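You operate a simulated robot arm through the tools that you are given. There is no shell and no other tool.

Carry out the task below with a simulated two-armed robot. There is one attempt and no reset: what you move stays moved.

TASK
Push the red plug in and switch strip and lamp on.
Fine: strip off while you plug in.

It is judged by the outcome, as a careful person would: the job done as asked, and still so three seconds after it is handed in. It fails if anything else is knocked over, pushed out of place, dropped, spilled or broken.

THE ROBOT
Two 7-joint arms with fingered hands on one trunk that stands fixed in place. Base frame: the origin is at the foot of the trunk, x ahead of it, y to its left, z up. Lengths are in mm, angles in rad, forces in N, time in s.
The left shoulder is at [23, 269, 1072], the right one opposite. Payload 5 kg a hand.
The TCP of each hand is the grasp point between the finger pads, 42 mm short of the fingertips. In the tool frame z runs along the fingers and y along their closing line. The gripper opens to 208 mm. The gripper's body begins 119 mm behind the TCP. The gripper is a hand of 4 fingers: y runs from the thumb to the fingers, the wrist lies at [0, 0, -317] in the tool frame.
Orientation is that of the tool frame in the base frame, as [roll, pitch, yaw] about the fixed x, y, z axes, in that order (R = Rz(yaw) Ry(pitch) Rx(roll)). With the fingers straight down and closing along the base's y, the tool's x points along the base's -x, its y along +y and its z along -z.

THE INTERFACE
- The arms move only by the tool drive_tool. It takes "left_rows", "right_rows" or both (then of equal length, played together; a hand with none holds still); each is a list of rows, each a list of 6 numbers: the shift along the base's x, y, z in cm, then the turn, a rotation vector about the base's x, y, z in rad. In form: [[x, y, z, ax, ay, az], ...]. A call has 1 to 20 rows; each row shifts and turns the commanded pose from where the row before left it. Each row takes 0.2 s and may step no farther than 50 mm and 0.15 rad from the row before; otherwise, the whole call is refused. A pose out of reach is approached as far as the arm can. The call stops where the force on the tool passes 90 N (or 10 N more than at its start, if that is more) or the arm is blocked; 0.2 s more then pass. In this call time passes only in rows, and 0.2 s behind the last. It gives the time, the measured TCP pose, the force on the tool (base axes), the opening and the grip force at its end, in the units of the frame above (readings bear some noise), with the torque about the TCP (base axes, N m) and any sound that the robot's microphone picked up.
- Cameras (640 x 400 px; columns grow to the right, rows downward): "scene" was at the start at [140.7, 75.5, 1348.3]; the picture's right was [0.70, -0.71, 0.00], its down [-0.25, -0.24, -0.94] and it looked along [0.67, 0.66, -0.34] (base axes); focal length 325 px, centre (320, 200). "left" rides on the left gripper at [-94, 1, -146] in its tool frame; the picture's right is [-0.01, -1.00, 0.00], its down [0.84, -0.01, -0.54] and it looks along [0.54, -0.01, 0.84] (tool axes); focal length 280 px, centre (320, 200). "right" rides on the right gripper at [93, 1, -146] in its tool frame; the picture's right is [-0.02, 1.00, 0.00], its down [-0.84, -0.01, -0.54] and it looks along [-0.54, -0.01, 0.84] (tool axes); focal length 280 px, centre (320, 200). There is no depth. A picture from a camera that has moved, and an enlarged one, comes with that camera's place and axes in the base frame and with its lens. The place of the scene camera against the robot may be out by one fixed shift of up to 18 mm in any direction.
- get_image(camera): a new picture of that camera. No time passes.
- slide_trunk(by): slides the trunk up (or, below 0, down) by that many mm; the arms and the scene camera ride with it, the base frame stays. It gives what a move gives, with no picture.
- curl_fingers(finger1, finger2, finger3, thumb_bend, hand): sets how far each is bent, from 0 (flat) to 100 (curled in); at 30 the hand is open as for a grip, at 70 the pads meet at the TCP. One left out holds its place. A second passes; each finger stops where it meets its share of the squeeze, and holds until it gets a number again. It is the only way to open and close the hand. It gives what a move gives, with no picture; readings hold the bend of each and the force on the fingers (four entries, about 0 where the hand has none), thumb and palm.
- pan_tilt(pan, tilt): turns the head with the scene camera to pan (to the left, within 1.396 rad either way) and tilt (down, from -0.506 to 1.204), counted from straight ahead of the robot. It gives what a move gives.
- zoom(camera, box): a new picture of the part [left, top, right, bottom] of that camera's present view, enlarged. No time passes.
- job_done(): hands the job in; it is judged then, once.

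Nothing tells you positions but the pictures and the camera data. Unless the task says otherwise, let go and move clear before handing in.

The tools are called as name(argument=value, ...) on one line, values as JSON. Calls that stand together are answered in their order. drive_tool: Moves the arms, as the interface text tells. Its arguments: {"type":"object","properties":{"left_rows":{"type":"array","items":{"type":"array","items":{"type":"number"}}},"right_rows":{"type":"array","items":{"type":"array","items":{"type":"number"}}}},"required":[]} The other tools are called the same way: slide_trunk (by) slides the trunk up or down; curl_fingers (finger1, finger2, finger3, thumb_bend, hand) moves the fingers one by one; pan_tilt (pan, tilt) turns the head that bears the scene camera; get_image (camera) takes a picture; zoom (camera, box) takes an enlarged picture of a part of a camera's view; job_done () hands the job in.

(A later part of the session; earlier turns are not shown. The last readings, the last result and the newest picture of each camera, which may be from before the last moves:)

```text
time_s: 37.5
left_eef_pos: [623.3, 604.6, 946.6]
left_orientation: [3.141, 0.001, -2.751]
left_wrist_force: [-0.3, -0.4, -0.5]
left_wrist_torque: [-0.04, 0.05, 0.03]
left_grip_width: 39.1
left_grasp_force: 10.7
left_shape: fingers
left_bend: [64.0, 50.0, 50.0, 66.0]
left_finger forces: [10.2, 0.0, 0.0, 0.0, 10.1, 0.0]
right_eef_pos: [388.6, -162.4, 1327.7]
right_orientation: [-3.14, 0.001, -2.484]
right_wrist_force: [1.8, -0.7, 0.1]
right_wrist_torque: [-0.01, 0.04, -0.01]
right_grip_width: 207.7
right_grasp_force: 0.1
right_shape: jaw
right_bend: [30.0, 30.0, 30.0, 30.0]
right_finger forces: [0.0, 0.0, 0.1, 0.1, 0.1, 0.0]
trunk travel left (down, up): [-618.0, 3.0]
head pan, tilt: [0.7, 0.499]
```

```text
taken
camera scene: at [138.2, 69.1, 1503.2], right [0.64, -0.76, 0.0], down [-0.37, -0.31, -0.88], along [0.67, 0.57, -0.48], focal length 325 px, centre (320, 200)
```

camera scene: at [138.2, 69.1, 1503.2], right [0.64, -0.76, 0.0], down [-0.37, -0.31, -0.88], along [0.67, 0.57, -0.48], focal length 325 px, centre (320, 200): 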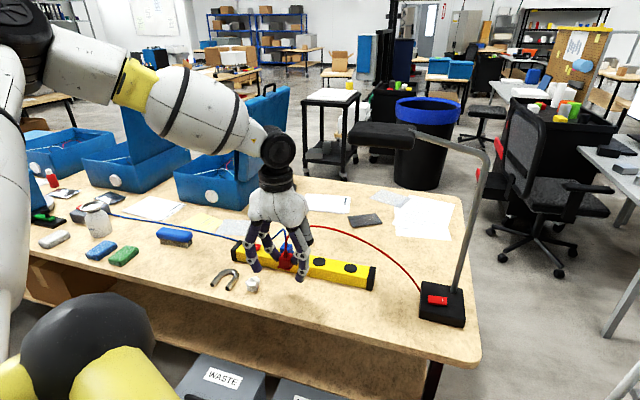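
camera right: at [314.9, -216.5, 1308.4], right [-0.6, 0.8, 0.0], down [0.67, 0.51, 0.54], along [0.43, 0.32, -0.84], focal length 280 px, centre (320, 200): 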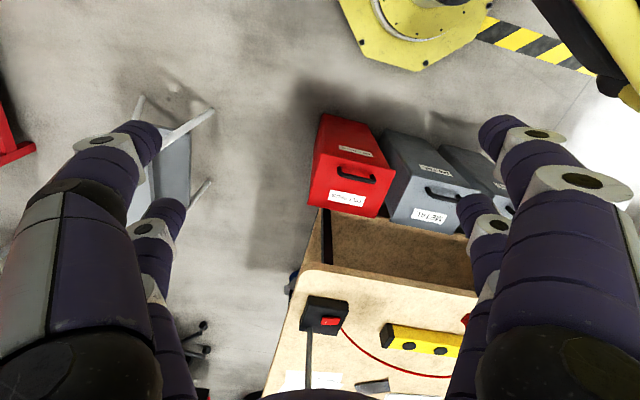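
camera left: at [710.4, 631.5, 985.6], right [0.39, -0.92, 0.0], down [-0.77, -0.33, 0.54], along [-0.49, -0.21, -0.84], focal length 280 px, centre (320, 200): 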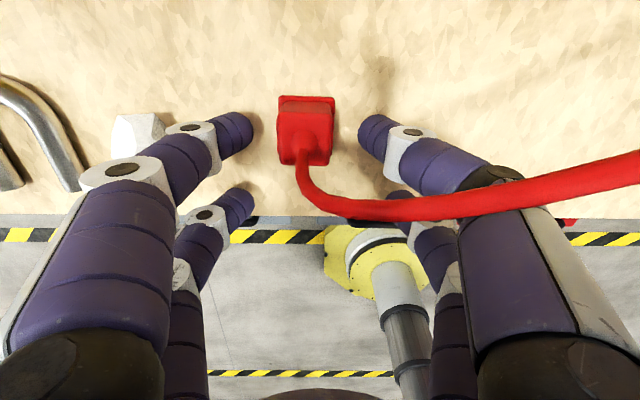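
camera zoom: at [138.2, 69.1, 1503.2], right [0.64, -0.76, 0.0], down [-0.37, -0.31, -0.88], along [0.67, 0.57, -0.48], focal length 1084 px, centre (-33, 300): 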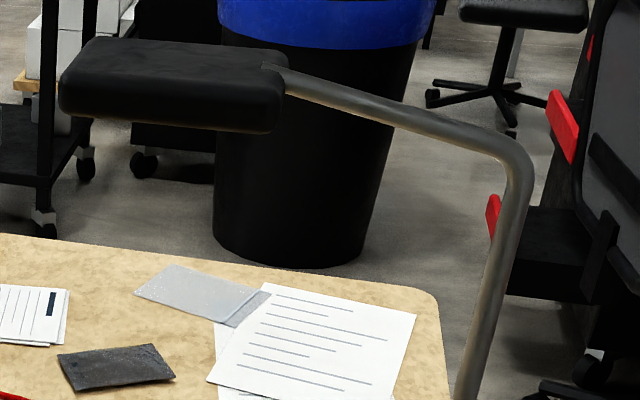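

The lamp head's near end is at about (780, 505, 1240), right above the end socket, so the wrist would hit it there. The middle socket leaves about 40 mm; I'll use that one. Next I carry the plug part of the way and re-measure the socket.

drive_tool(left_rows=[[2.5, -0.2, 0.5, 0, 0, 0], [2.5, -0.2, 0.5, 0, 0, 0], [2.0, -0.2, 0, 0, 0, 0]])

get_image(camera="left")

zoom(camera="left", box=[220, 0, 460, 150])

get_image(camera="scene")

```text
time_s: 38.2
left_eef_pos: [692.5, 599.5, 955.8]
left_orientation: [3.141, -0.001, -2.751]
left_wrist_force: [0.2, 0.4, -0.4]
left_wrist_torque: [-0.04, 0.08, -0.03]
left_grip_width: 39.0
left_grasp_force: 9.8
left_shape: fingers
left_bend: [64.0, 50.0, 50.0, 66.0]
left_finger forces: [10.1, 0.0, 0.1, 0.0, 10.1, 0.1]
right_eef_pos: [389.5, -162.7, 1327.7]
right_orientation: [3.141, 0.001, -2.482]
right_wrist_force: [1.4, -0.3, 0.0]
right_wrist_torque: [0.05, 0.09, -0.02]
right_grip_width: 208.0
right_grasp_force: 0.2
right_shape: jaw
right_bend: [30.0, 30.0, 30.0, 30.0]
right_finger forces: [0.0, 0.1, 0.0, 0.1, 0.0, 0.0]
trunk travel left (down, up): [-618.0, 3.0]
head pan, tilt: [0.7, 0.499]
```

```text
taken
camera left: at [777.2, 635.4, 1103.3], right [0.39, -0.92, 0.0], down [-0.77, -0.33, 0.54], along [-0.5, -0.21, -0.84], focal length 280 px, centre (320, 200)
```

left: 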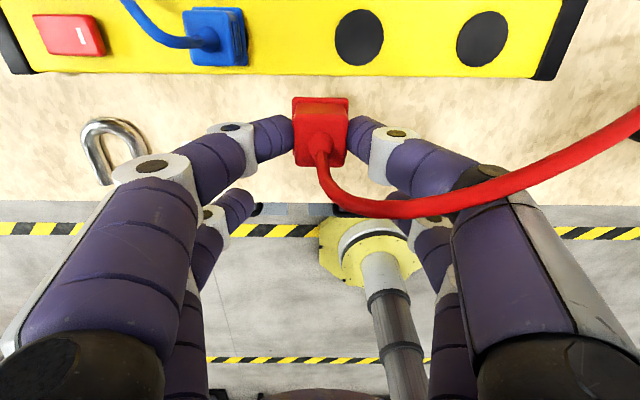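

```text
2.67 times, centred on (340, 75) of left
camera zoom: at [777.2, 635.4, 1103.3], right [0.39, -0.92, 0.0], down [-0.77, -0.33, 0.54], along [-0.5, -0.21, -0.84], focal length 748 px, centre (267, 533)
```

zoom: 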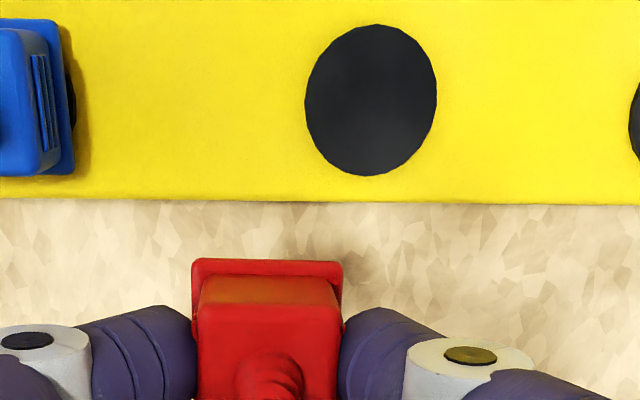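

```text
taken
camera scene: at [138.8, 68.6, 1503.3], right [0.64, -0.77, 0.0], down [-0.37, -0.31, -0.88], along [0.67, 0.57, -0.48], focal length 325 px, centre (320, 200)
```

scene: 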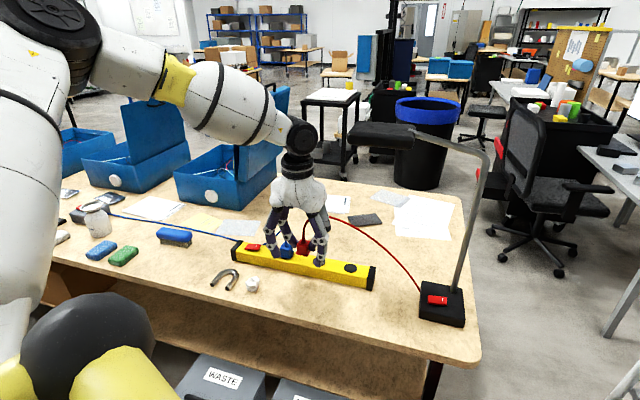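

The middle socket measures (779, 599), consistent with before. I'll carry the plug over it, staying high, and check clearances to the lamp head and blue cord.

drive_tool(left_rows=[[2.0, -0.4, 0, 0, 0, 0], [2.0, -0.4, 0, 0, 0, 0], [1.95, -0.3, 0, 0, 0, 0]])

get_image(camera="left")

get_image(camera="scene")

zoom(camera="scene", box=[250, 170, 390, 290])

zoom(camera="scene", box=[270, 90, 430, 190])

```text
time_s: 39.0
left_eef_pos: [753.3, 584.9, 958.1]
left_orientation: [3.141, 0.001, -2.75]
left_wrist_force: [0.0, -0.6, -0.7]
left_wrist_torque: [0.05, 0.1, -0.02]
left_grip_width: 39.2
left_grasp_force: 9.7
left_shape: fingers
left_bend: [64.0, 50.0, 50.0, 66.0]
left_finger forces: [10.0, 0.0, 0.0, 0.1, 10.1, 0.0]
right_eef_pos: [390.0, -162.0, 1328.0]
right_orientation: [3.14, 0.0, -2.484]
right_wrist_force: [0.3, -0.4, -0.6]
right_wrist_torque: [0.08, 0.1, 0.03]
right_grip_width: 207.9
right_grasp_force: 0.1
right_shape: jaw
right_bend: [30.0, 30.0, 30.0, 30.0]
right_finger forces: [0.0, 0.0, 0.0, 0.0, 0.0, 0.0]
trunk travel left (down, up): [-618.0, 3.0]
head pan, tilt: [0.7, 0.499]
```

```text
taken
camera left: at [838.6, 621.9, 1105.1], right [0.39, -0.92, 0.0], down [-0.77, -0.33, 0.54], along [-0.5, -0.21, -0.84], focal length 280 px, centre (320, 200)
```

left: 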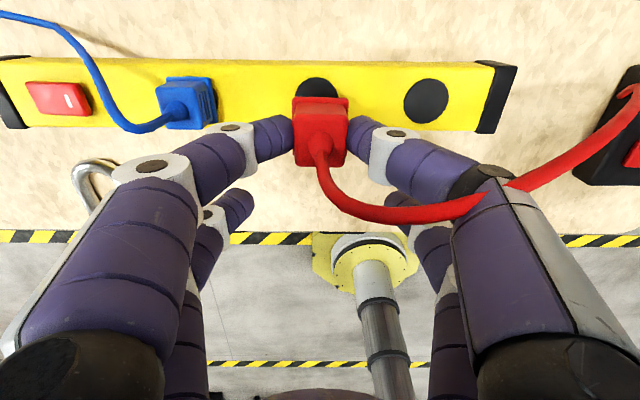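

```text
taken
camera scene: at [139.2, 68.3, 1503.2], right [0.64, -0.77, 0.0], down [-0.37, -0.31, -0.88], along [0.67, 0.57, -0.48], focal length 325 px, centre (320, 200)
```

scene: 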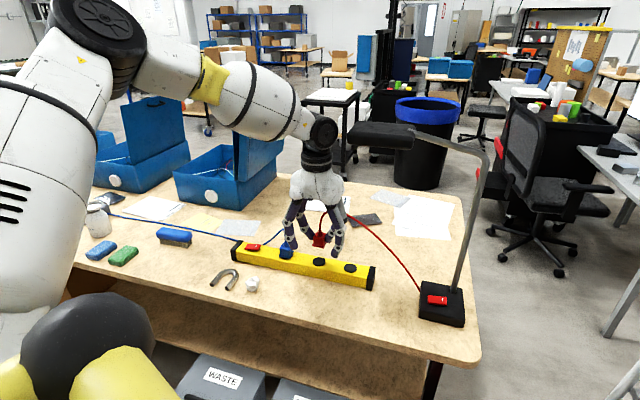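

```text
3.33 times, centred on (320, 230) of scene
camera zoom: at [139.2, 68.3, 1503.2], right [0.64, -0.77, 0.0], down [-0.37, -0.31, -0.88], along [0.67, 0.57, -0.48], focal length 1084 px, centre (320, 100)
```

zoom: 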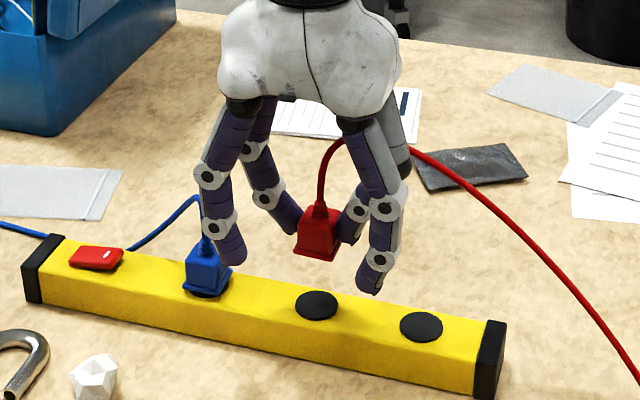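

```text
4.00 times, centred on (350, 140) of scene
camera zoom: at [139.2, 68.3, 1503.2], right [0.64, -0.77, 0.0], down [-0.37, -0.31, -0.88], along [0.67, 0.57, -0.48], focal length 1301 px, centre (200, 440)
```

zoom: 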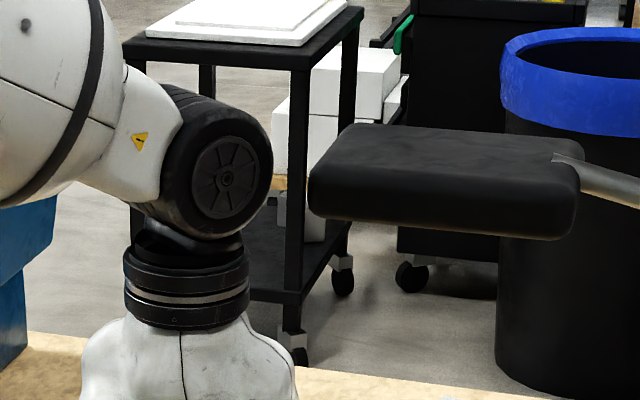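

The wrist passes the lamp head with a visible gap and the fingers clear the blue plug. I'll measure the plug against the socket from both cameras before lowering.

drive_tool(left_rows=[[-0.13, 0.35, -1.5, 0, 0, 0], [0, 0, -1.5, 0, 0, 0]])

zoom(camera="left", box=[224, 50, 416, 170])

zoom(camera="scene", box=[272, 215, 368, 275])

```text
time_s: 39.6
left_eef_pos: [750.3, 589.1, 928.7]
left_orientation: [-3.139, -0.001, -2.749]
left_wrist_force: [-0.6, -0.3, 0.2]
left_wrist_torque: [-0.04, -0.04, 0.04]
left_grip_width: 39.1
left_grasp_force: 9.7
left_shape: fingers
left_bend: [64.0, 50.0, 50.0, 66.0]
left_finger forces: [10.1, 0.0, 0.1, 0.1, 10.1, 0.0]
right_eef_pos: [388.7, -162.7, 1328.3]
right_orientation: [-3.141, -0.001, -2.482]
right_wrist_force: [0.2, -0.2, 0.5]
right_wrist_torque: [0.01, -0.08, 0.0]
right_grip_width: 207.7
right_grasp_force: 0.1
right_shape: jaw
right_bend: [30.0, 30.0, 30.0, 30.0]
right_finger forces: [0.0, 0.1, 0.0, 0.0, 0.0, 0.0]
trunk travel left (down, up): [-618.0, 3.0]
head pan, tilt: [0.7, 0.499]
```

```text
3.33 times, centred on (320, 110) of left
camera zoom: at [834.8, 625.9, 1075.7], right [0.39, -0.92, 0.0], down [-0.78, -0.33, 0.54], along [-0.49, -0.21, -0.84], focal length 935 px, centre (320, 500)
```

zoom: 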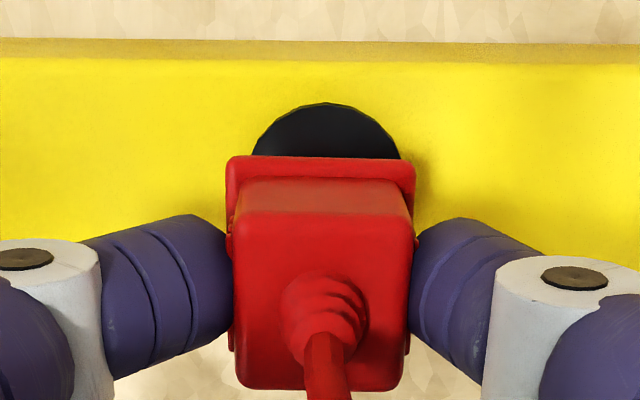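

```text
6.67 times, centred on (320, 245) of scene
camera zoom: at [137.2, 69.1, 1503.6], right [0.64, -0.76, 0.0], down [-0.37, -0.31, -0.88], along [0.67, 0.57, -0.48], focal length 2169 px, centre (320, -100)
```

zoom: 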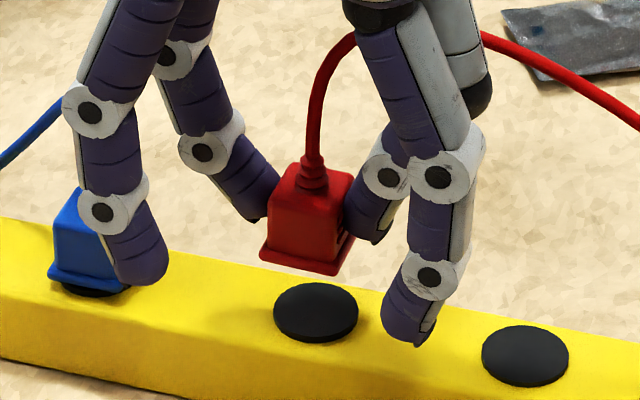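

The plug flange is about 3 mm short of the socket centre (toward me) and 1.6 mm to the left. I'll correct and lower to about 10 mm above the socket, then re-check.

drive_tool(left_rows=[[0.34, -0.03, -1.0, 0, 0, 0], [0, 0, -1.0, 0, 0, 0], [0, 0, -0.6, 0, 0, 0]])

zoom(camera="left", box=[224, 50, 416, 170])

zoom(camera="scene", box=[272, 215, 368, 275])

get_image(camera="left")

```text
time_s: 40.5
left_eef_pos: [754.3, 590.3, 901.6]
left_orientation: [-3.141, 0.0, -2.75]
left_wrist_force: [0.0, -0.1, -0.2]
left_wrist_torque: [-0.01, 0.0, 0.04]
left_grip_width: 39.2
left_grasp_force: 10.3
left_shape: fingers
left_bend: [64.0, 50.0, 50.0, 66.0]
left_finger forces: [10.0, 0.1, 0.0, 0.0, 10.2, 0.0]
right_eef_pos: [388.2, -162.0, 1328.3]
right_orientation: [-3.14, 0.001, -2.482]
right_wrist_force: [0.1, 0.3, -0.6]
right_wrist_torque: [0.01, 0.04, -0.01]
right_grip_width: 208.0
right_grasp_force: 0.1
right_shape: jaw
right_bend: [30.0, 30.0, 30.0, 30.0]
right_finger forces: [0.0, 0.0, 0.0, 0.1, 0.1, 0.0]
trunk travel left (down, up): [-618.0, 3.0]
head pan, tilt: [0.7, 0.499]
```

```text
3.33 times, centred on (320, 110) of left
camera zoom: at [838.8, 626.5, 1048.3], right [0.39, -0.92, 0.0], down [-0.77, -0.33, 0.54], along [-0.49, -0.21, -0.84], focal length 935 px, centre (320, 500)
```

zoom: 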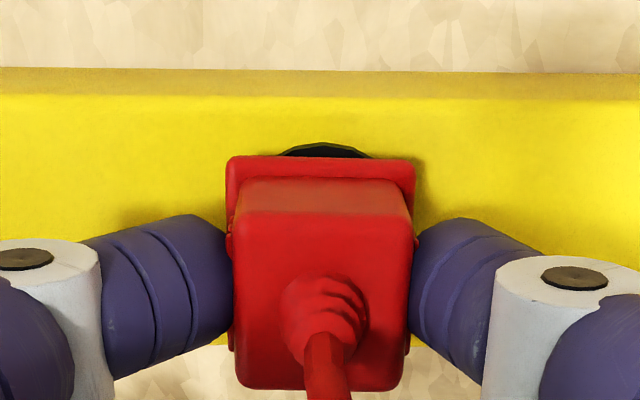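

```text
6.67 times, centred on (320, 245) of scene
camera zoom: at [138.0, 69.1, 1503.4], right [0.64, -0.76, 0.0], down [-0.37, -0.31, -0.88], along [0.67, 0.57, -0.48], focal length 2169 px, centre (320, -100)
```

zoom: 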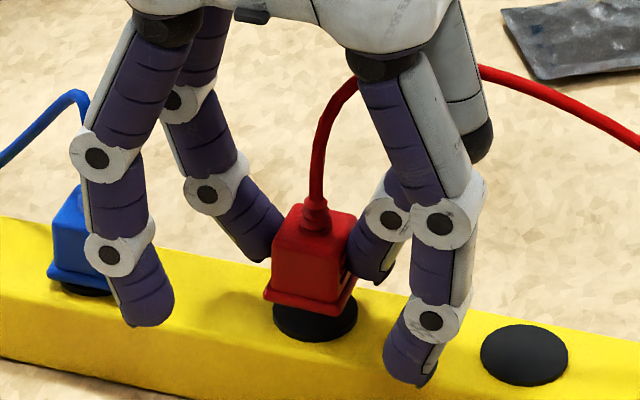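

```text
taken
camera left: at [838.8, 626.5, 1048.3], right [0.39, -0.92, 0.0], down [-0.77, -0.33, 0.54], along [-0.49, -0.21, -0.84], focal length 280 px, centre (320, 200)
```

left: 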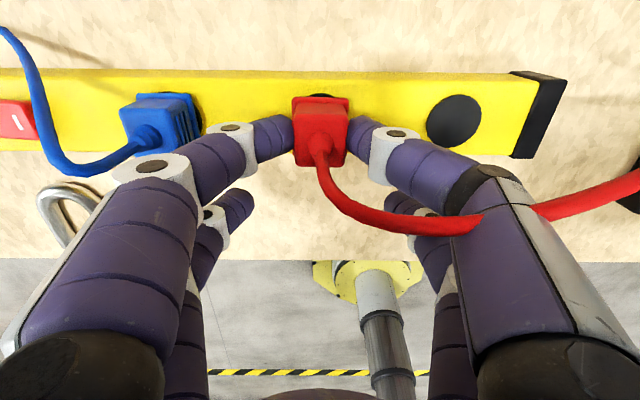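

Aligned to within about 1 mm. I'll apply a last 1 mm trim and push down slowly, watching the force.

drive_tool(left_rows=[[0.07, -0.1, -0.4, 0, 0, 0], [0, 0, -0.3, 0, 0, 0], [0, 0, -0.2, 0, 0, 0]])

zoom(camera="left", box=[224, 50, 416, 170])

zoom(camera="scene", box=[272, 215, 368, 275])

```text
time_s: 41.2
left_eef_pos: [753.9, 589.0, 891.6]
left_orientation: [-3.142, -0.001, -2.752]
left_wrist_force: [0.3, 0.3, -1.3]
left_wrist_torque: [-0.07, 0.04, -0.01]
left_grip_width: 39.1
left_grasp_force: 10.2
left_shape: fingers
left_bend: [64.0, 50.0, 50.0, 66.0]
left_finger forces: [10.0, 0.0, 0.1, 0.1, 10.2, 0.0]
right_eef_pos: [389.6, -161.9, 1329.2]
right_orientation: [3.141, 0.002, -2.483]
right_wrist_force: [1.2, 0.5, 0.2]
right_wrist_torque: [-0.05, 0.01, -0.03]
right_grip_width: 207.9
right_grasp_force: 0.0
right_shape: jaw
right_bend: [30.0, 30.0, 30.0, 30.0]
right_finger forces: [0.1, 0.0, 0.0, 0.1, 0.0, 0.1]
trunk travel left (down, up): [-618.0, 3.0]
head pan, tilt: [0.7, 0.499]
```

```text
3.33 times, centred on (320, 110) of left
camera zoom: at [839.5, 626.1, 1038.2], right [0.39, -0.92, 0.0], down [-0.77, -0.33, 0.54], along [-0.49, -0.21, -0.84], focal length 935 px, centre (320, 500)
```

zoom: 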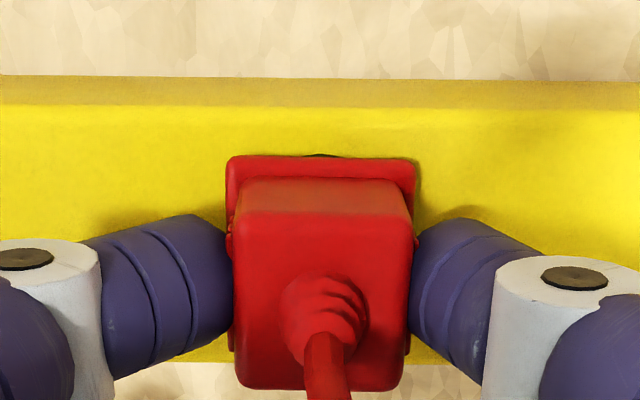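

```text
6.67 times, centred on (320, 245) of scene
camera zoom: at [138.1, 69.1, 1503.4], right [0.64, -0.76, 0.0], down [-0.37, -0.31, -0.88], along [0.67, 0.57, -0.48], focal length 2169 px, centre (320, -100)
```

zoom: 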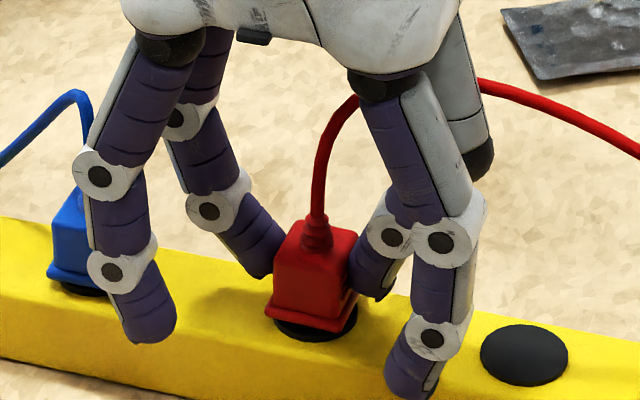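

Nicely centred, with the flange a few mm above the socket. Continuing down in small steps.

drive_tool(left_rows=[[0, 0, -0.2, 0, 0, 0], [0, 0, -0.2, 0, 0, 0]])

zoom(camera="scene", box=[272, 215, 368, 275])

```text
time_s: 41.9
left_eef_pos: [754.7, 589.5, 888.8]
left_orientation: [-3.139, 0.0, -2.75]
left_wrist_force: [-0.3, 0.2, 1.8]
left_wrist_torque: [-0.01, -0.05, -0.03]
left_grip_width: 39.0
left_grasp_force: 10.5
left_shape: fingers
left_bend: [64.0, 50.0, 50.0, 66.0]
left_finger forces: [10.7, 0.1, 0.1, 0.0, 10.4, 0.0]
right_eef_pos: [388.1, -162.2, 1328.7]
right_orientation: [3.141, -0.002, -2.481]
right_wrist_force: [-0.3, 0.6, 0.3]
right_wrist_torque: [0.0, 0.01, 0.02]
right_grip_width: 208.1
right_grasp_force: 0.1
right_shape: jaw
right_bend: [30.0, 30.0, 30.0, 30.0]
right_finger forces: [0.1, 0.0, 0.1, 0.1, 0.1, 0.0]
trunk travel left (down, up): [-618.0, 3.0]
head pan, tilt: [0.7, 0.499]
```

```text
6.67 times, centred on (320, 245) of scene
camera zoom: at [137.6, 68.8, 1503.5], right [0.64, -0.76, 0.0], down [-0.37, -0.31, -0.88], along [0.67, 0.57, -0.48], focal length 2169 px, centre (320, -100)
```

zoom: 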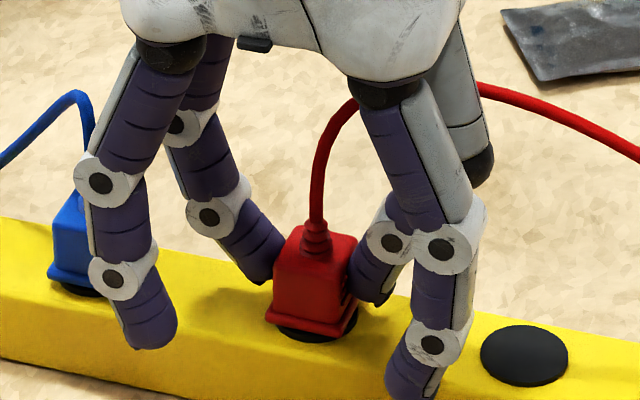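

First contact is just showing. I'll keep pushing.

drive_tool(left_rows=[[0, 0, -0.2, 0, 0, 0], [0, 0, -0.2, 0, 0, 0]])

zoom(camera="left", box=[224, 50, 416, 170])

zoom(camera="scene", box=[272, 215, 368, 275])

```text
time_s: 42.5
left_eef_pos: [753.9, 588.6, 886.4]
left_orientation: [-3.138, 0.003, -2.751]
left_wrist_force: [-8.3, -2.0, 21.4]
left_wrist_torque: [0.14, -0.32, 0.08]
left_grip_width: 39.0
left_grasp_force: 14.1
left_shape: fingers
left_bend: [63.0, 50.0, 50.0, 67.0]
left_finger forces: [14.1, 0.1, 0.1, 0.0, 13.6, 0.0]
right_eef_pos: [387.4, -162.6, 1329.0]
right_orientation: [-3.141, 0.001, -2.482]
right_wrist_force: [-0.4, -0.2, -0.4]
right_wrist_torque: [0.01, -0.02, 0.0]
right_grip_width: 207.9
right_grasp_force: 0.1
right_shape: jaw
right_bend: [30.0, 30.0, 30.0, 30.0]
right_finger forces: [0.0, 0.0, 0.0, 0.0, 0.0, 0.0]
trunk travel left (down, up): [-618.0, 3.0]
head pan, tilt: [0.7, 0.499]
heard: snap
```

```text
3.33 times, centred on (320, 110) of left
camera zoom: at [838.8, 624.7, 1033.6], right [0.39, -0.92, 0.0], down [-0.78, -0.33, 0.54], along [-0.49, -0.21, -0.84], focal length 935 px, centre (320, 500)
```

zoom: 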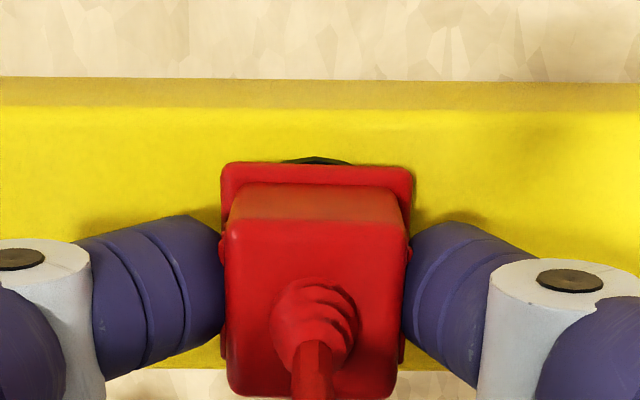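

```text
6.67 times, centred on (320, 245) of scene
camera zoom: at [136.0, 67.8, 1503.9], right [0.64, -0.76, 0.0], down [-0.36, -0.31, -0.88], along [0.67, 0.57, -0.48], focal length 2169 px, centre (320, -100)
```

zoom: 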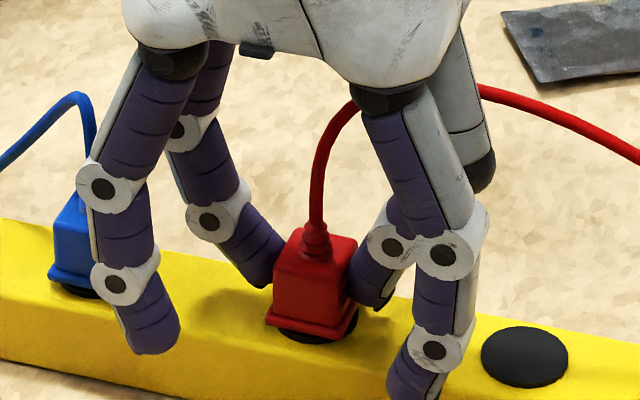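

A snap was heard with about 21 N: the plug clicked into the socket. I'll release it and check its seating.

curl_fingers(hand="left", finger1=57, thumb_bend=57)

zoom(camera="left", box=[80, 50, 416, 260])

zoom(camera="scene", box=[272, 215, 368, 275])

```text
time_s: 43.5
left_eef_pos: [755.8, 590.1, 882.8]
left_orientation: [3.141, -0.001, -2.752]
left_wrist_force: [0.5, -0.1, 0.1]
left_wrist_torque: [0.01, 0.01, -0.01]
left_grip_width: 80.7
left_grasp_force: 0.1
left_shape: fingers
left_bend: [56.0, 50.0, 50.0, 56.0]
left_finger forces: [0.1, 0.1, 0.0, 0.0, 0.0, 0.0]
right_eef_pos: [389.1, -161.7, 1328.1]
right_orientation: [3.141, 0.002, -2.481]
right_wrist_force: [0.3, 0.0, 0.0]
right_wrist_torque: [0.03, 0.05, 0.02]
right_grip_width: 207.9
right_grasp_force: 0.0
right_shape: jaw
right_bend: [30.0, 30.0, 30.0, 30.0]
right_finger forces: [0.1, 0.1, 0.0, 0.0, 0.0, 0.0]
trunk travel left (down, up): [-618.0, 3.0]
head pan, tilt: [0.7, 0.499]
```

```text
1.90 times, centred on (248, 155) of left
camera zoom: at [840.0, 625.7, 1030.0], right [0.39, -0.92, 0.0], down [-0.77, -0.33, 0.54], along [-0.49, -0.21, -0.84], focal length 534 px, centre (457, 286)
```

zoom: 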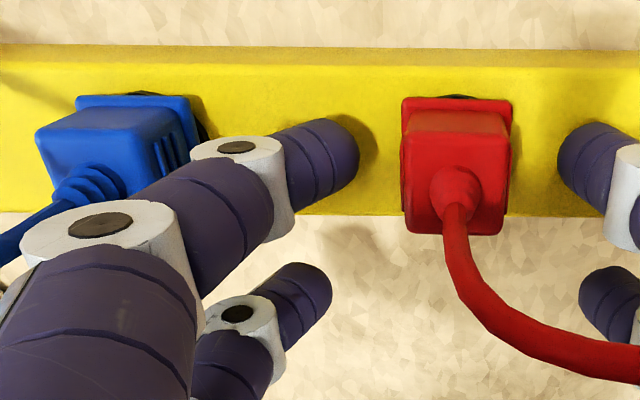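

```text
6.67 times, centred on (320, 245) of scene
camera zoom: at [138.4, 69.1, 1503.4], right [0.64, -0.77, 0.0], down [-0.37, -0.31, -0.88], along [0.67, 0.57, -0.48], focal length 2169 px, centre (320, -100)
```

zoom: 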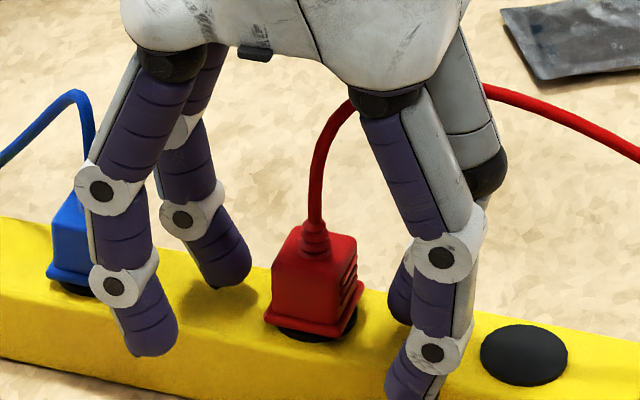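

The red plug sits in the socket just like the blue one. The cord runs under the palm between thumb and finger 3, so I'll lift straight up and check that it slips free.

drive_tool(left_rows=[[0, 0, 1, 0, 0, 0], [0, 0, 1.5, 0, 0, 0], [0, 0, 2, 0, 0, 0]])

get_image(camera="left")

zoom(camera="scene", box=[250, 150, 410, 270])

```text
time_s: 44.2
left_eef_pos: [753.8, 589.0, 929.6]
left_orientation: [-3.14, -0.001, -2.75]
left_wrist_force: [-0.5, 0.0, 0.0]
left_wrist_torque: [0.01, -0.07, 0.01]
left_grip_width: 80.6
left_grasp_force: 0.1
left_shape: fingers
left_bend: [56.0, 50.0, 50.0, 56.0]
left_finger forces: [0.1, 0.1, 0.1, 0.1, 0.0, 0.1]
right_eef_pos: [387.4, -162.4, 1328.3]
right_orientation: [3.141, 0.0, -2.481]
right_wrist_force: [-0.1, -0.4, 0.6]
right_wrist_torque: [0.05, -0.09, 0.03]
right_grip_width: 207.8
right_grasp_force: 0.1
right_shape: jaw
right_bend: [30.0, 30.0, 30.0, 30.0]
right_finger forces: [0.0, 0.1, 0.0, 0.0, 0.0, 0.0]
trunk travel left (down, up): [-618.0, 3.0]
head pan, tilt: [0.7, 0.499]
```

```text
taken
camera left: at [839.2, 625.4, 1076.3], right [0.39, -0.92, 0.0], down [-0.77, -0.33, 0.54], along [-0.49, -0.21, -0.84], focal length 280 px, centre (320, 200)
```

left: 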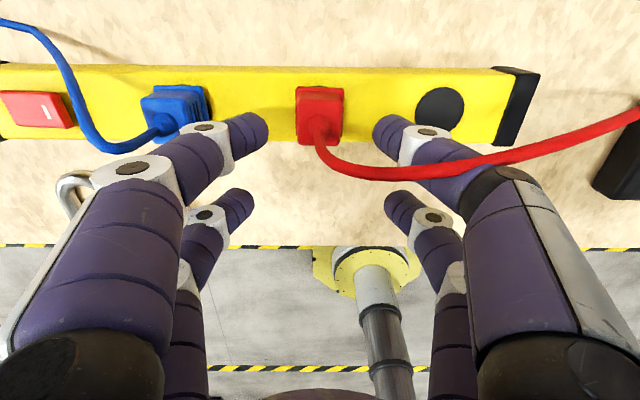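

```text
3.33 times, centred on (330, 210) of scene
camera zoom: at [137.3, 68.5, 1503.6], right [0.64, -0.77, 0.0], down [-0.37, -0.31, -0.88], along [0.67, 0.57, -0.48], focal length 1084 px, centre (287, 167)
```

zoom: 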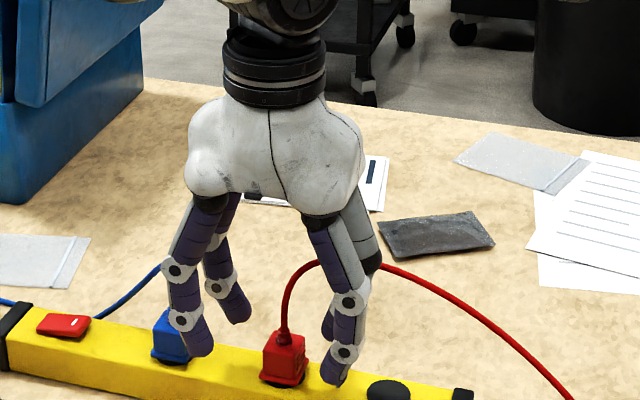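

No force on the hand so far. I'll zoom in to see on which side of the thumb the cord lies before lifting further.

zoom(camera="left", box=[300, 80, 556, 240])

zoom(camera="scene", box=[305, 195, 385, 250])

```text
2.50 times, centred on (428, 160) of left
camera zoom: at [839.2, 625.4, 1076.3], right [0.39, -0.92, 0.0], down [-0.77, -0.33, 0.54], along [-0.49, -0.21, -0.84], focal length 701 px, centre (50, 300)
```

zoom: 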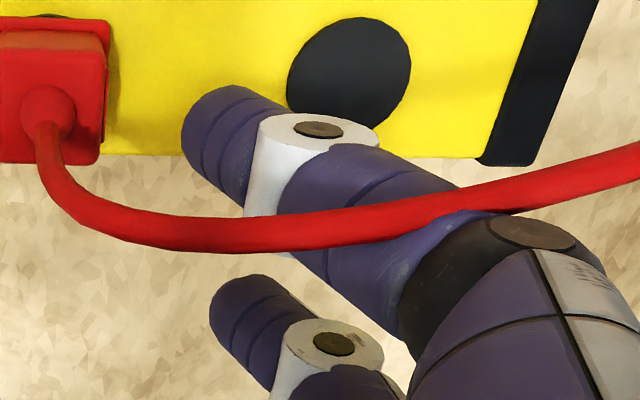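

```text
7.27 times, centred on (345, 222) of scene
camera zoom: at [137.3, 68.5, 1503.6], right [0.64, -0.77, 0.0], down [-0.37, -0.31, -0.88], along [0.67, 0.57, -0.48], focal length 2366 px, centre (138, 36)
```

zoom: 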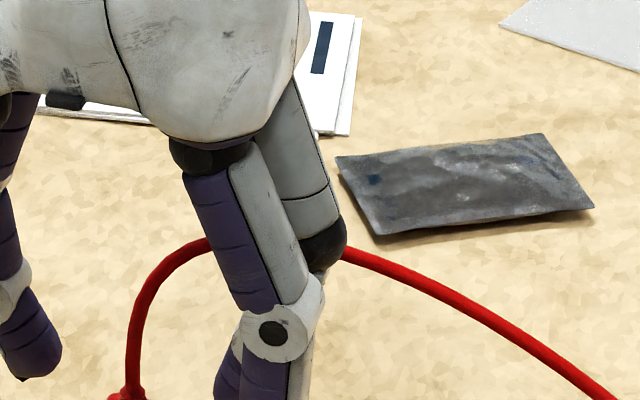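

The cord simply passes the thumb without any pull on it. I'll move up and left, away from the lamp head, to the strip rocker, this time aiming at the marked end, and close the fingers into the blunt tip again.

drive_tool(left_rows=[[-0.3, 0.5, 2, 0, 0, 0], [-1.5, 4, 2, 0, 0, 0], [-1.7, 4.2, 0, 0, 0, 0], [-1.7, 4.2, 0, 0, 0, 0], [-1.7, 4.2, 0, 0, 0, 0], [-1.8, 3.5, 0, 0, 0, 0]])

curl_fingers(hand="left", finger1=69, finger2=69, finger3=69, thumb_bend=69)

get_image(camera="left")

zoom(camera="scene", box=[272, 215, 368, 275])

```text
time_s: 45.6
left_eef_pos: [667.0, 797.3, 966.4]
left_orientation: [-3.141, 0.001, -2.754]
left_wrist_force: [-0.5, -0.1, -0.1]
left_wrist_torque: [-0.08, -0.01, 0.0]
left_grip_width: 81.2
left_grasp_force: 0.0
left_shape: fingers
left_bend: [56.0, 50.0, 50.0, 56.0]
left_finger forces: [0.0, 0.0, 0.0, 0.0, 0.0, 0.0]
right_eef_pos: [388.2, -160.9, 1329.5]
right_orientation: [-3.141, -0.001, -2.483]
right_wrist_force: [-0.9, 0.4, 0.0]
right_wrist_torque: [-0.1, -0.07, -0.01]
right_grip_width: 208.1
right_grasp_force: 0.1
right_shape: jaw
right_bend: [30.0, 30.0, 30.0, 30.0]
right_finger forces: [0.1, 0.0, 0.0, 0.0, 0.0, 0.1]
trunk travel left (down, up): [-618.0, 3.0]
head pan, tilt: [0.7, 0.499]
```

```text
time_s: 46.6
left_eef_pos: [667.7, 797.2, 967.0]
left_orientation: [-3.141, 0.001, -2.749]
left_wrist_force: [0.3, -0.3, -0.4]
left_wrist_torque: [0.0, -0.01, 0.0]
left_grip_width: 16.1
left_grasp_force: 0.0
left_shape: fingers
left_bend: [69.0, 69.0, 69.0, 69.0]
left_finger forces: [0.0, 0.1, 0.0, 0.1, 0.0, 0.1]
right_eef_pos: [389.4, -162.3, 1328.8]
right_orientation: [3.141, 0.001, -2.481]
right_wrist_force: [-0.4, 0.3, -0.3]
right_wrist_torque: [0.0, 0.05, 0.01]
right_grip_width: 207.9
right_grasp_force: 0.0
right_shape: jaw
right_bend: [30.0, 30.0, 30.0, 30.0]
right_finger forces: [0.0, 0.0, 0.1, 0.1, 0.0, 0.1]
trunk travel left (down, up): [-618.0, 3.0]
head pan, tilt: [0.7, 0.499]
```

```text
taken
camera left: at [752.5, 832.4, 1114.0], right [0.39, -0.92, 0.0], down [-0.77, -0.33, 0.54], along [-0.49, -0.21, -0.84], focal length 280 px, centre (320, 200)
```

left: 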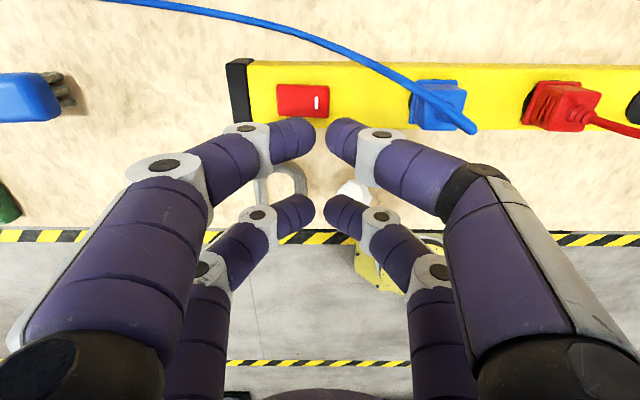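

```text
6.67 times, centred on (320, 245) of scene
camera zoom: at [138.1, 68.8, 1503.4], right [0.64, -0.77, 0.0], down [-0.37, -0.31, -0.88], along [0.67, 0.57, -0.48], focal length 2169 px, centre (320, -100)
```

zoom: 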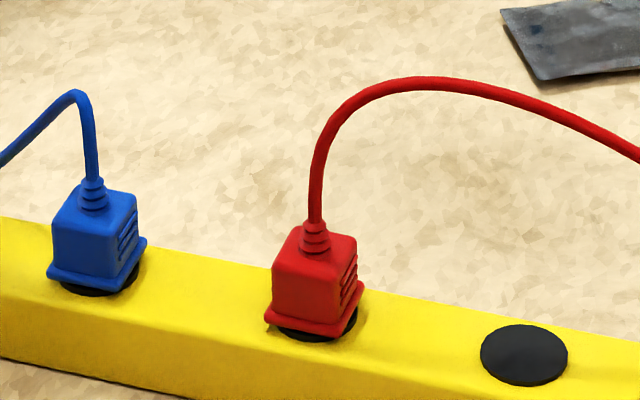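

The red plug stays seated. Fingertips are now above the marked half of the strip rocker; lowering to press it.

drive_tool(left_rows=[[0, -0.3, -3, 0, 0, 0], [0, 0, -3, 0, 0, 0], [0, 0, -1.5, 0, 0, 0], [0, 0, -0.3, 0, 0, 0]])

zoom(camera="left", box=[200, 50, 440, 200])

zoom(camera="scene", box=[206, 195, 302, 265])

```text
time_s: 47.6
left_eef_pos: [667.3, 792.3, 890.1]
left_orientation: [-3.139, 0.0, -2.75]
left_wrist_force: [-0.9, 0.0, 0.8]
left_wrist_torque: [0.01, -0.01, 0.01]
left_grip_width: 15.8
left_grasp_force: 0.0
left_shape: fingers
left_bend: [69.0, 69.0, 69.0, 69.0]
left_finger forces: [0.0, 0.0, 0.0, 0.0, 0.1, 0.0]
right_eef_pos: [387.8, -162.2, 1329.1]
right_orientation: [-3.141, 0.0, -2.483]
right_wrist_force: [0.0, -0.1, 0.2]
right_wrist_torque: [-0.02, -0.04, 0.02]
right_grip_width: 207.9
right_grasp_force: 0.0
right_shape: jaw
right_bend: [30.0, 30.0, 30.0, 30.0]
right_finger forces: [0.0, 0.0, 0.0, 0.0, 0.0, 0.0]
trunk travel left (down, up): [-618.0, 3.0]
head pan, tilt: [0.7, 0.499]
```

```text
2.67 times, centred on (320, 125) of left
camera zoom: at [751.5, 829.3, 1037.3], right [0.39, -0.92, 0.0], down [-0.77, -0.33, 0.54], along [-0.49, -0.21, -0.84], focal length 748 px, centre (320, 400)
```

zoom: 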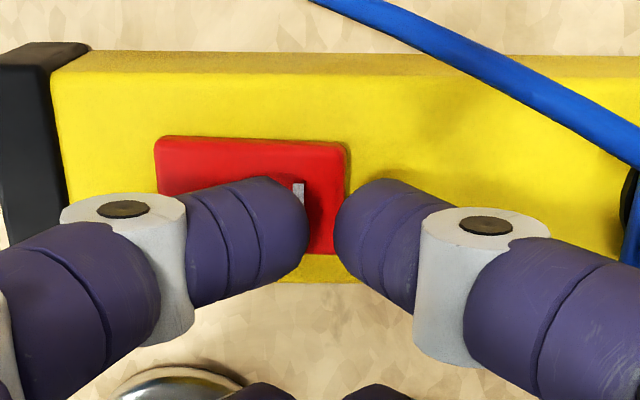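

```text
5.71 times, centred on (254, 230) of scene
camera zoom: at [137.5, 68.8, 1503.6], right [0.64, -0.76, 0.0], down [-0.37, -0.31, -0.88], along [0.67, 0.57, -0.48], focal length 1859 px, centre (697, 29)
```

zoom: 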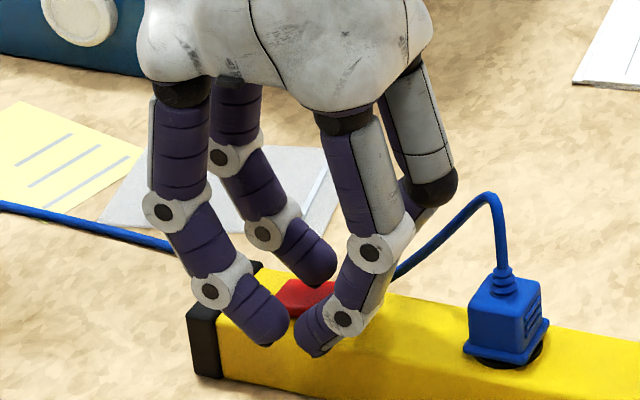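

Finger 1 bears on the marked half but the thumb only catches its edge; I'll shift 4 mm inward and press.

drive_tool(left_rows=[[-0.15, 0.37, 0, 0, 0, 0], [0, 0, -0.4, 0, 0, 0], [0, 0, -0.3, 0, 0, 0], [0, 0, -0.3, 0, 0, 0], [0, 0, -0.2, 0, 0, 0]])

zoom(camera="left", box=[200, 50, 440, 200])

zoom(camera="scene", box=[206, 195, 302, 265])

```text
time_s: 48.9
left_eef_pos: [666.3, 796.4, 880.8]
left_orientation: [3.141, 0.002, -2.751]
left_wrist_force: [-1.4, 0.4, 6.2]
left_wrist_torque: [0.15, -0.07, 0.01]
left_grip_width: 13.8
left_grasp_force: 3.0
left_shape: fingers
left_bend: [70.0, 69.0, 69.0, 69.0]
left_finger forces: [6.2, 0.0, 0.1, 0.1, 0.0, 0.0]
right_eef_pos: [388.9, -161.4, 1327.8]
right_orientation: [3.14, 0.001, -2.482]
right_wrist_force: [0.3, -0.2, 0.4]
right_wrist_torque: [0.01, -0.03, -0.01]
right_grip_width: 207.9
right_grasp_force: 0.1
right_shape: jaw
right_bend: [30.0, 30.0, 30.0, 30.0]
right_finger forces: [0.0, 0.0, 0.0, 0.1, 0.1, 0.1]
trunk travel left (down, up): [-618.0, 3.0]
head pan, tilt: [0.7, 0.499]
```

```text
2.67 times, centred on (320, 125) of left
camera zoom: at [750.5, 833.0, 1026.9], right [0.39, -0.92, 0.0], down [-0.78, -0.33, 0.54], along [-0.49, -0.21, -0.84], focal length 748 px, centre (320, 400)
```

zoom: 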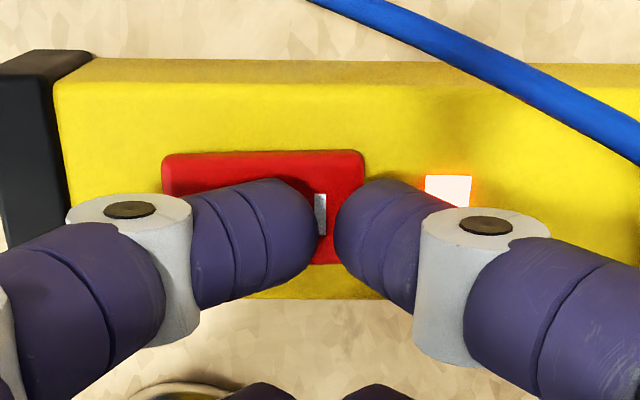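

```text
5.71 times, centred on (254, 230) of scene
camera zoom: at [137.4, 68.7, 1503.6], right [0.64, -0.76, 0.0], down [-0.37, -0.31, -0.88], along [0.67, 0.57, -0.48], focal length 1859 px, centre (697, 29)
```

zoom: 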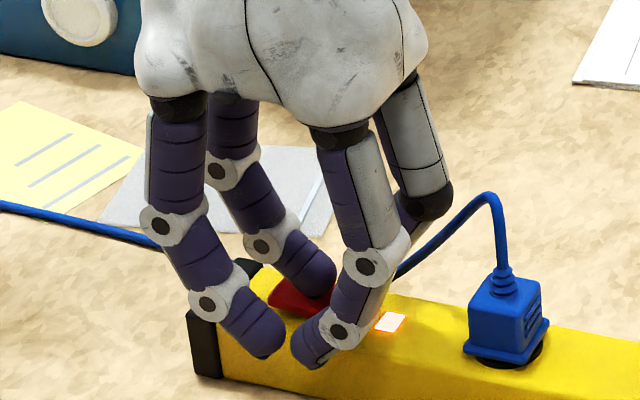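

The strip is on: the marked end is down and the indicator glows. Next I lift off and travel on the robot side of the lamp head toward the lamp switch, turning the wrist so its camera stays away from the lamp pole.

drive_tool(left_rows=[[0, 0, 1, 0, 0, 0], [0, 0, 3, 0, 0, 0], [-2, -1, 4, 0, 0, 0], [-1.5, -4, 2, 0, 0, 0], [-1.5, -4.5, 0, 0, 0, 0], [-1.5, -4.5, 0, 0, 0, 0], [0, -4.8, 0, 0, 0, 0.1], [0, -4.8, 0, 0, 0, 0.1], [0, -4.8, 0, 0, 0, 0.1], [0, -4.8, 0, 0, 0, 0], [0, -4.8, 0, 0, 0, 0], [0, -4.8, 0, 0, 0, 0], [0, -4.8, 0, 0, 0, 0], [0, -4.8, 0, 0, 0, 0]])

get_image(camera="left")

get_image(camera="scene")

```text
time_s: 51.9
left_eef_pos: [603.5, 272.2, 980.3]
left_orientation: [3.14, 0.0, -2.45]
left_wrist_force: [0.9, -1.1, -0.1]
left_wrist_torque: [0.03, 0.04, 0.03]
left_grip_width: 15.1
left_grasp_force: 0.1
left_shape: fingers
left_bend: [69.0, 69.0, 69.0, 69.0]
left_finger forces: [0.0, 0.0, 0.0, 0.0, 0.0, 0.0]
right_eef_pos: [389.8, -162.4, 1327.5]
right_orientation: [-3.141, 0.001, -2.483]
right_wrist_force: [0.8, 0.1, 0.1]
right_wrist_torque: [0.04, 0.08, -0.03]
right_grip_width: 207.9
right_grasp_force: 0.0
right_shape: jaw
right_bend: [30.0, 30.0, 30.0, 30.0]
right_finger forces: [0.1, 0.0, 0.0, 0.0, 0.1, 0.0]
trunk travel left (down, up): [-618.0, 3.0]
head pan, tilt: [0.7, 0.499]
```

```text
taken
camera left: at [673.7, 331.9, 1126.9], right [0.65, -0.76, 0.0], down [-0.64, -0.55, 0.54], along [-0.41, -0.35, -0.84], focal length 280 px, centre (320, 200)
```

left: 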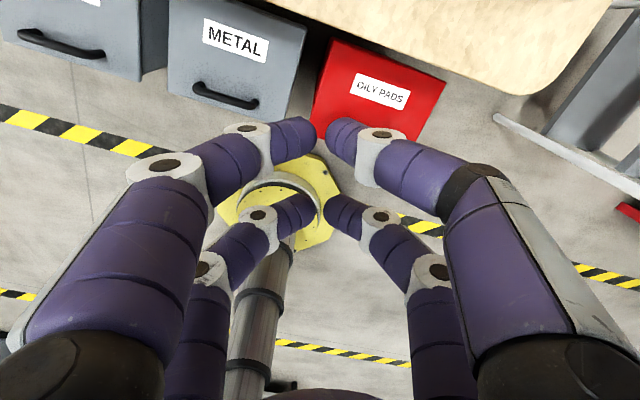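

```text
taken
camera scene: at [138.4, 68.7, 1503.4], right [0.64, -0.77, 0.0], down [-0.37, -0.31, -0.88], along [0.67, 0.57, -0.48], focal length 325 px, centre (320, 200)
```

scene: 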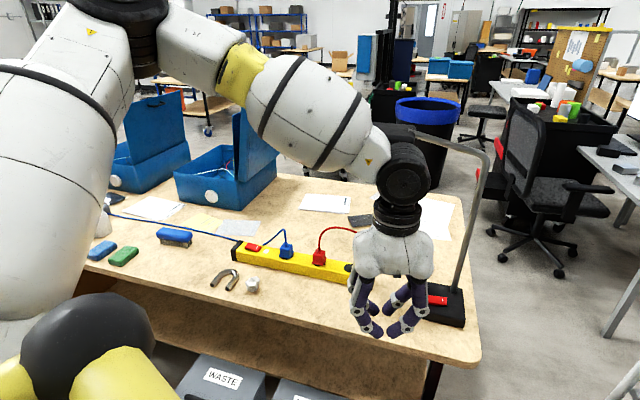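

I'm on the robot side of the lamp with everything clear. I'll move forward part of the way to view the lamp switch from above.

drive_tool(left_rows=[[4, -1, 0, 0, 0, 0], [4, -1, 0, 0, 0, 0], [4, -1, 0, 0, 0, 0], [4, -1, 0, 0, 0, 0]])

get_image(camera="left")

get_image(camera="scene")

```text
time_s: 52.9
left_eef_pos: [736.6, 260.1, 986.3]
left_orientation: [-3.138, 0.001, -2.451]
left_wrist_force: [-1.1, 0.5, -0.2]
left_wrist_torque: [-0.02, -0.07, 0.0]
left_grip_width: 15.3
left_grasp_force: 0.1
left_shape: fingers
left_bend: [69.0, 69.0, 69.0, 69.0]
left_finger forces: [0.0, 0.0, 0.0, 0.0, 0.0, 0.0]
left hand out of reach, approached as far as the arm can: row 3, 4
right_eef_pos: [387.5, -162.0, 1328.8]
right_orientation: [-3.141, 0.001, -2.481]
right_wrist_force: [-0.4, 0.4, 0.7]
right_wrist_torque: [-0.04, -0.13, 0.0]
right_grip_width: 208.0
right_grasp_force: 0.0
right_shape: jaw
right_bend: [30.0, 30.0, 30.0, 30.0]
right_finger forces: [0.0, 0.1, 0.0, 0.1, 0.0, 0.0]
trunk travel left (down, up): [-618.0, 3.0]
head pan, tilt: [0.7, 0.499]
```

```text
taken
camera left: at [806.8, 320.3, 1133.5], right [0.65, -0.76, 0.01], down [-0.64, -0.54, 0.54], along [-0.41, -0.35, -0.84], focal length 280 px, centre (320, 200)
```

left: 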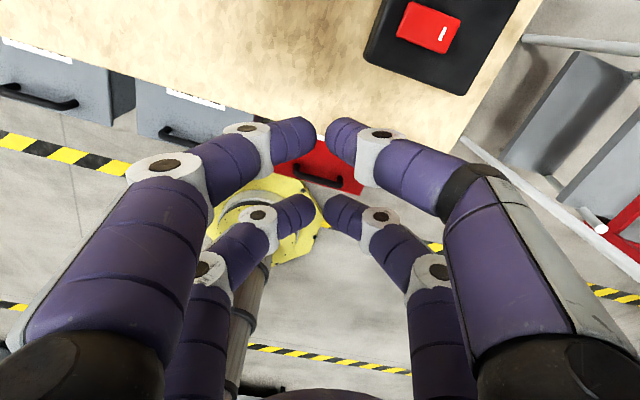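

```text
taken
camera scene: at [136.6, 69.5, 1503.7], right [0.64, -0.76, 0.0], down [-0.36, -0.31, -0.88], along [0.67, 0.57, -0.48], focal length 325 px, centre (320, 200)
```

scene: 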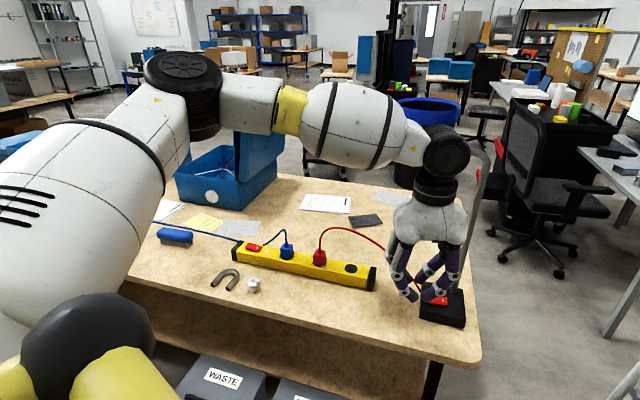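

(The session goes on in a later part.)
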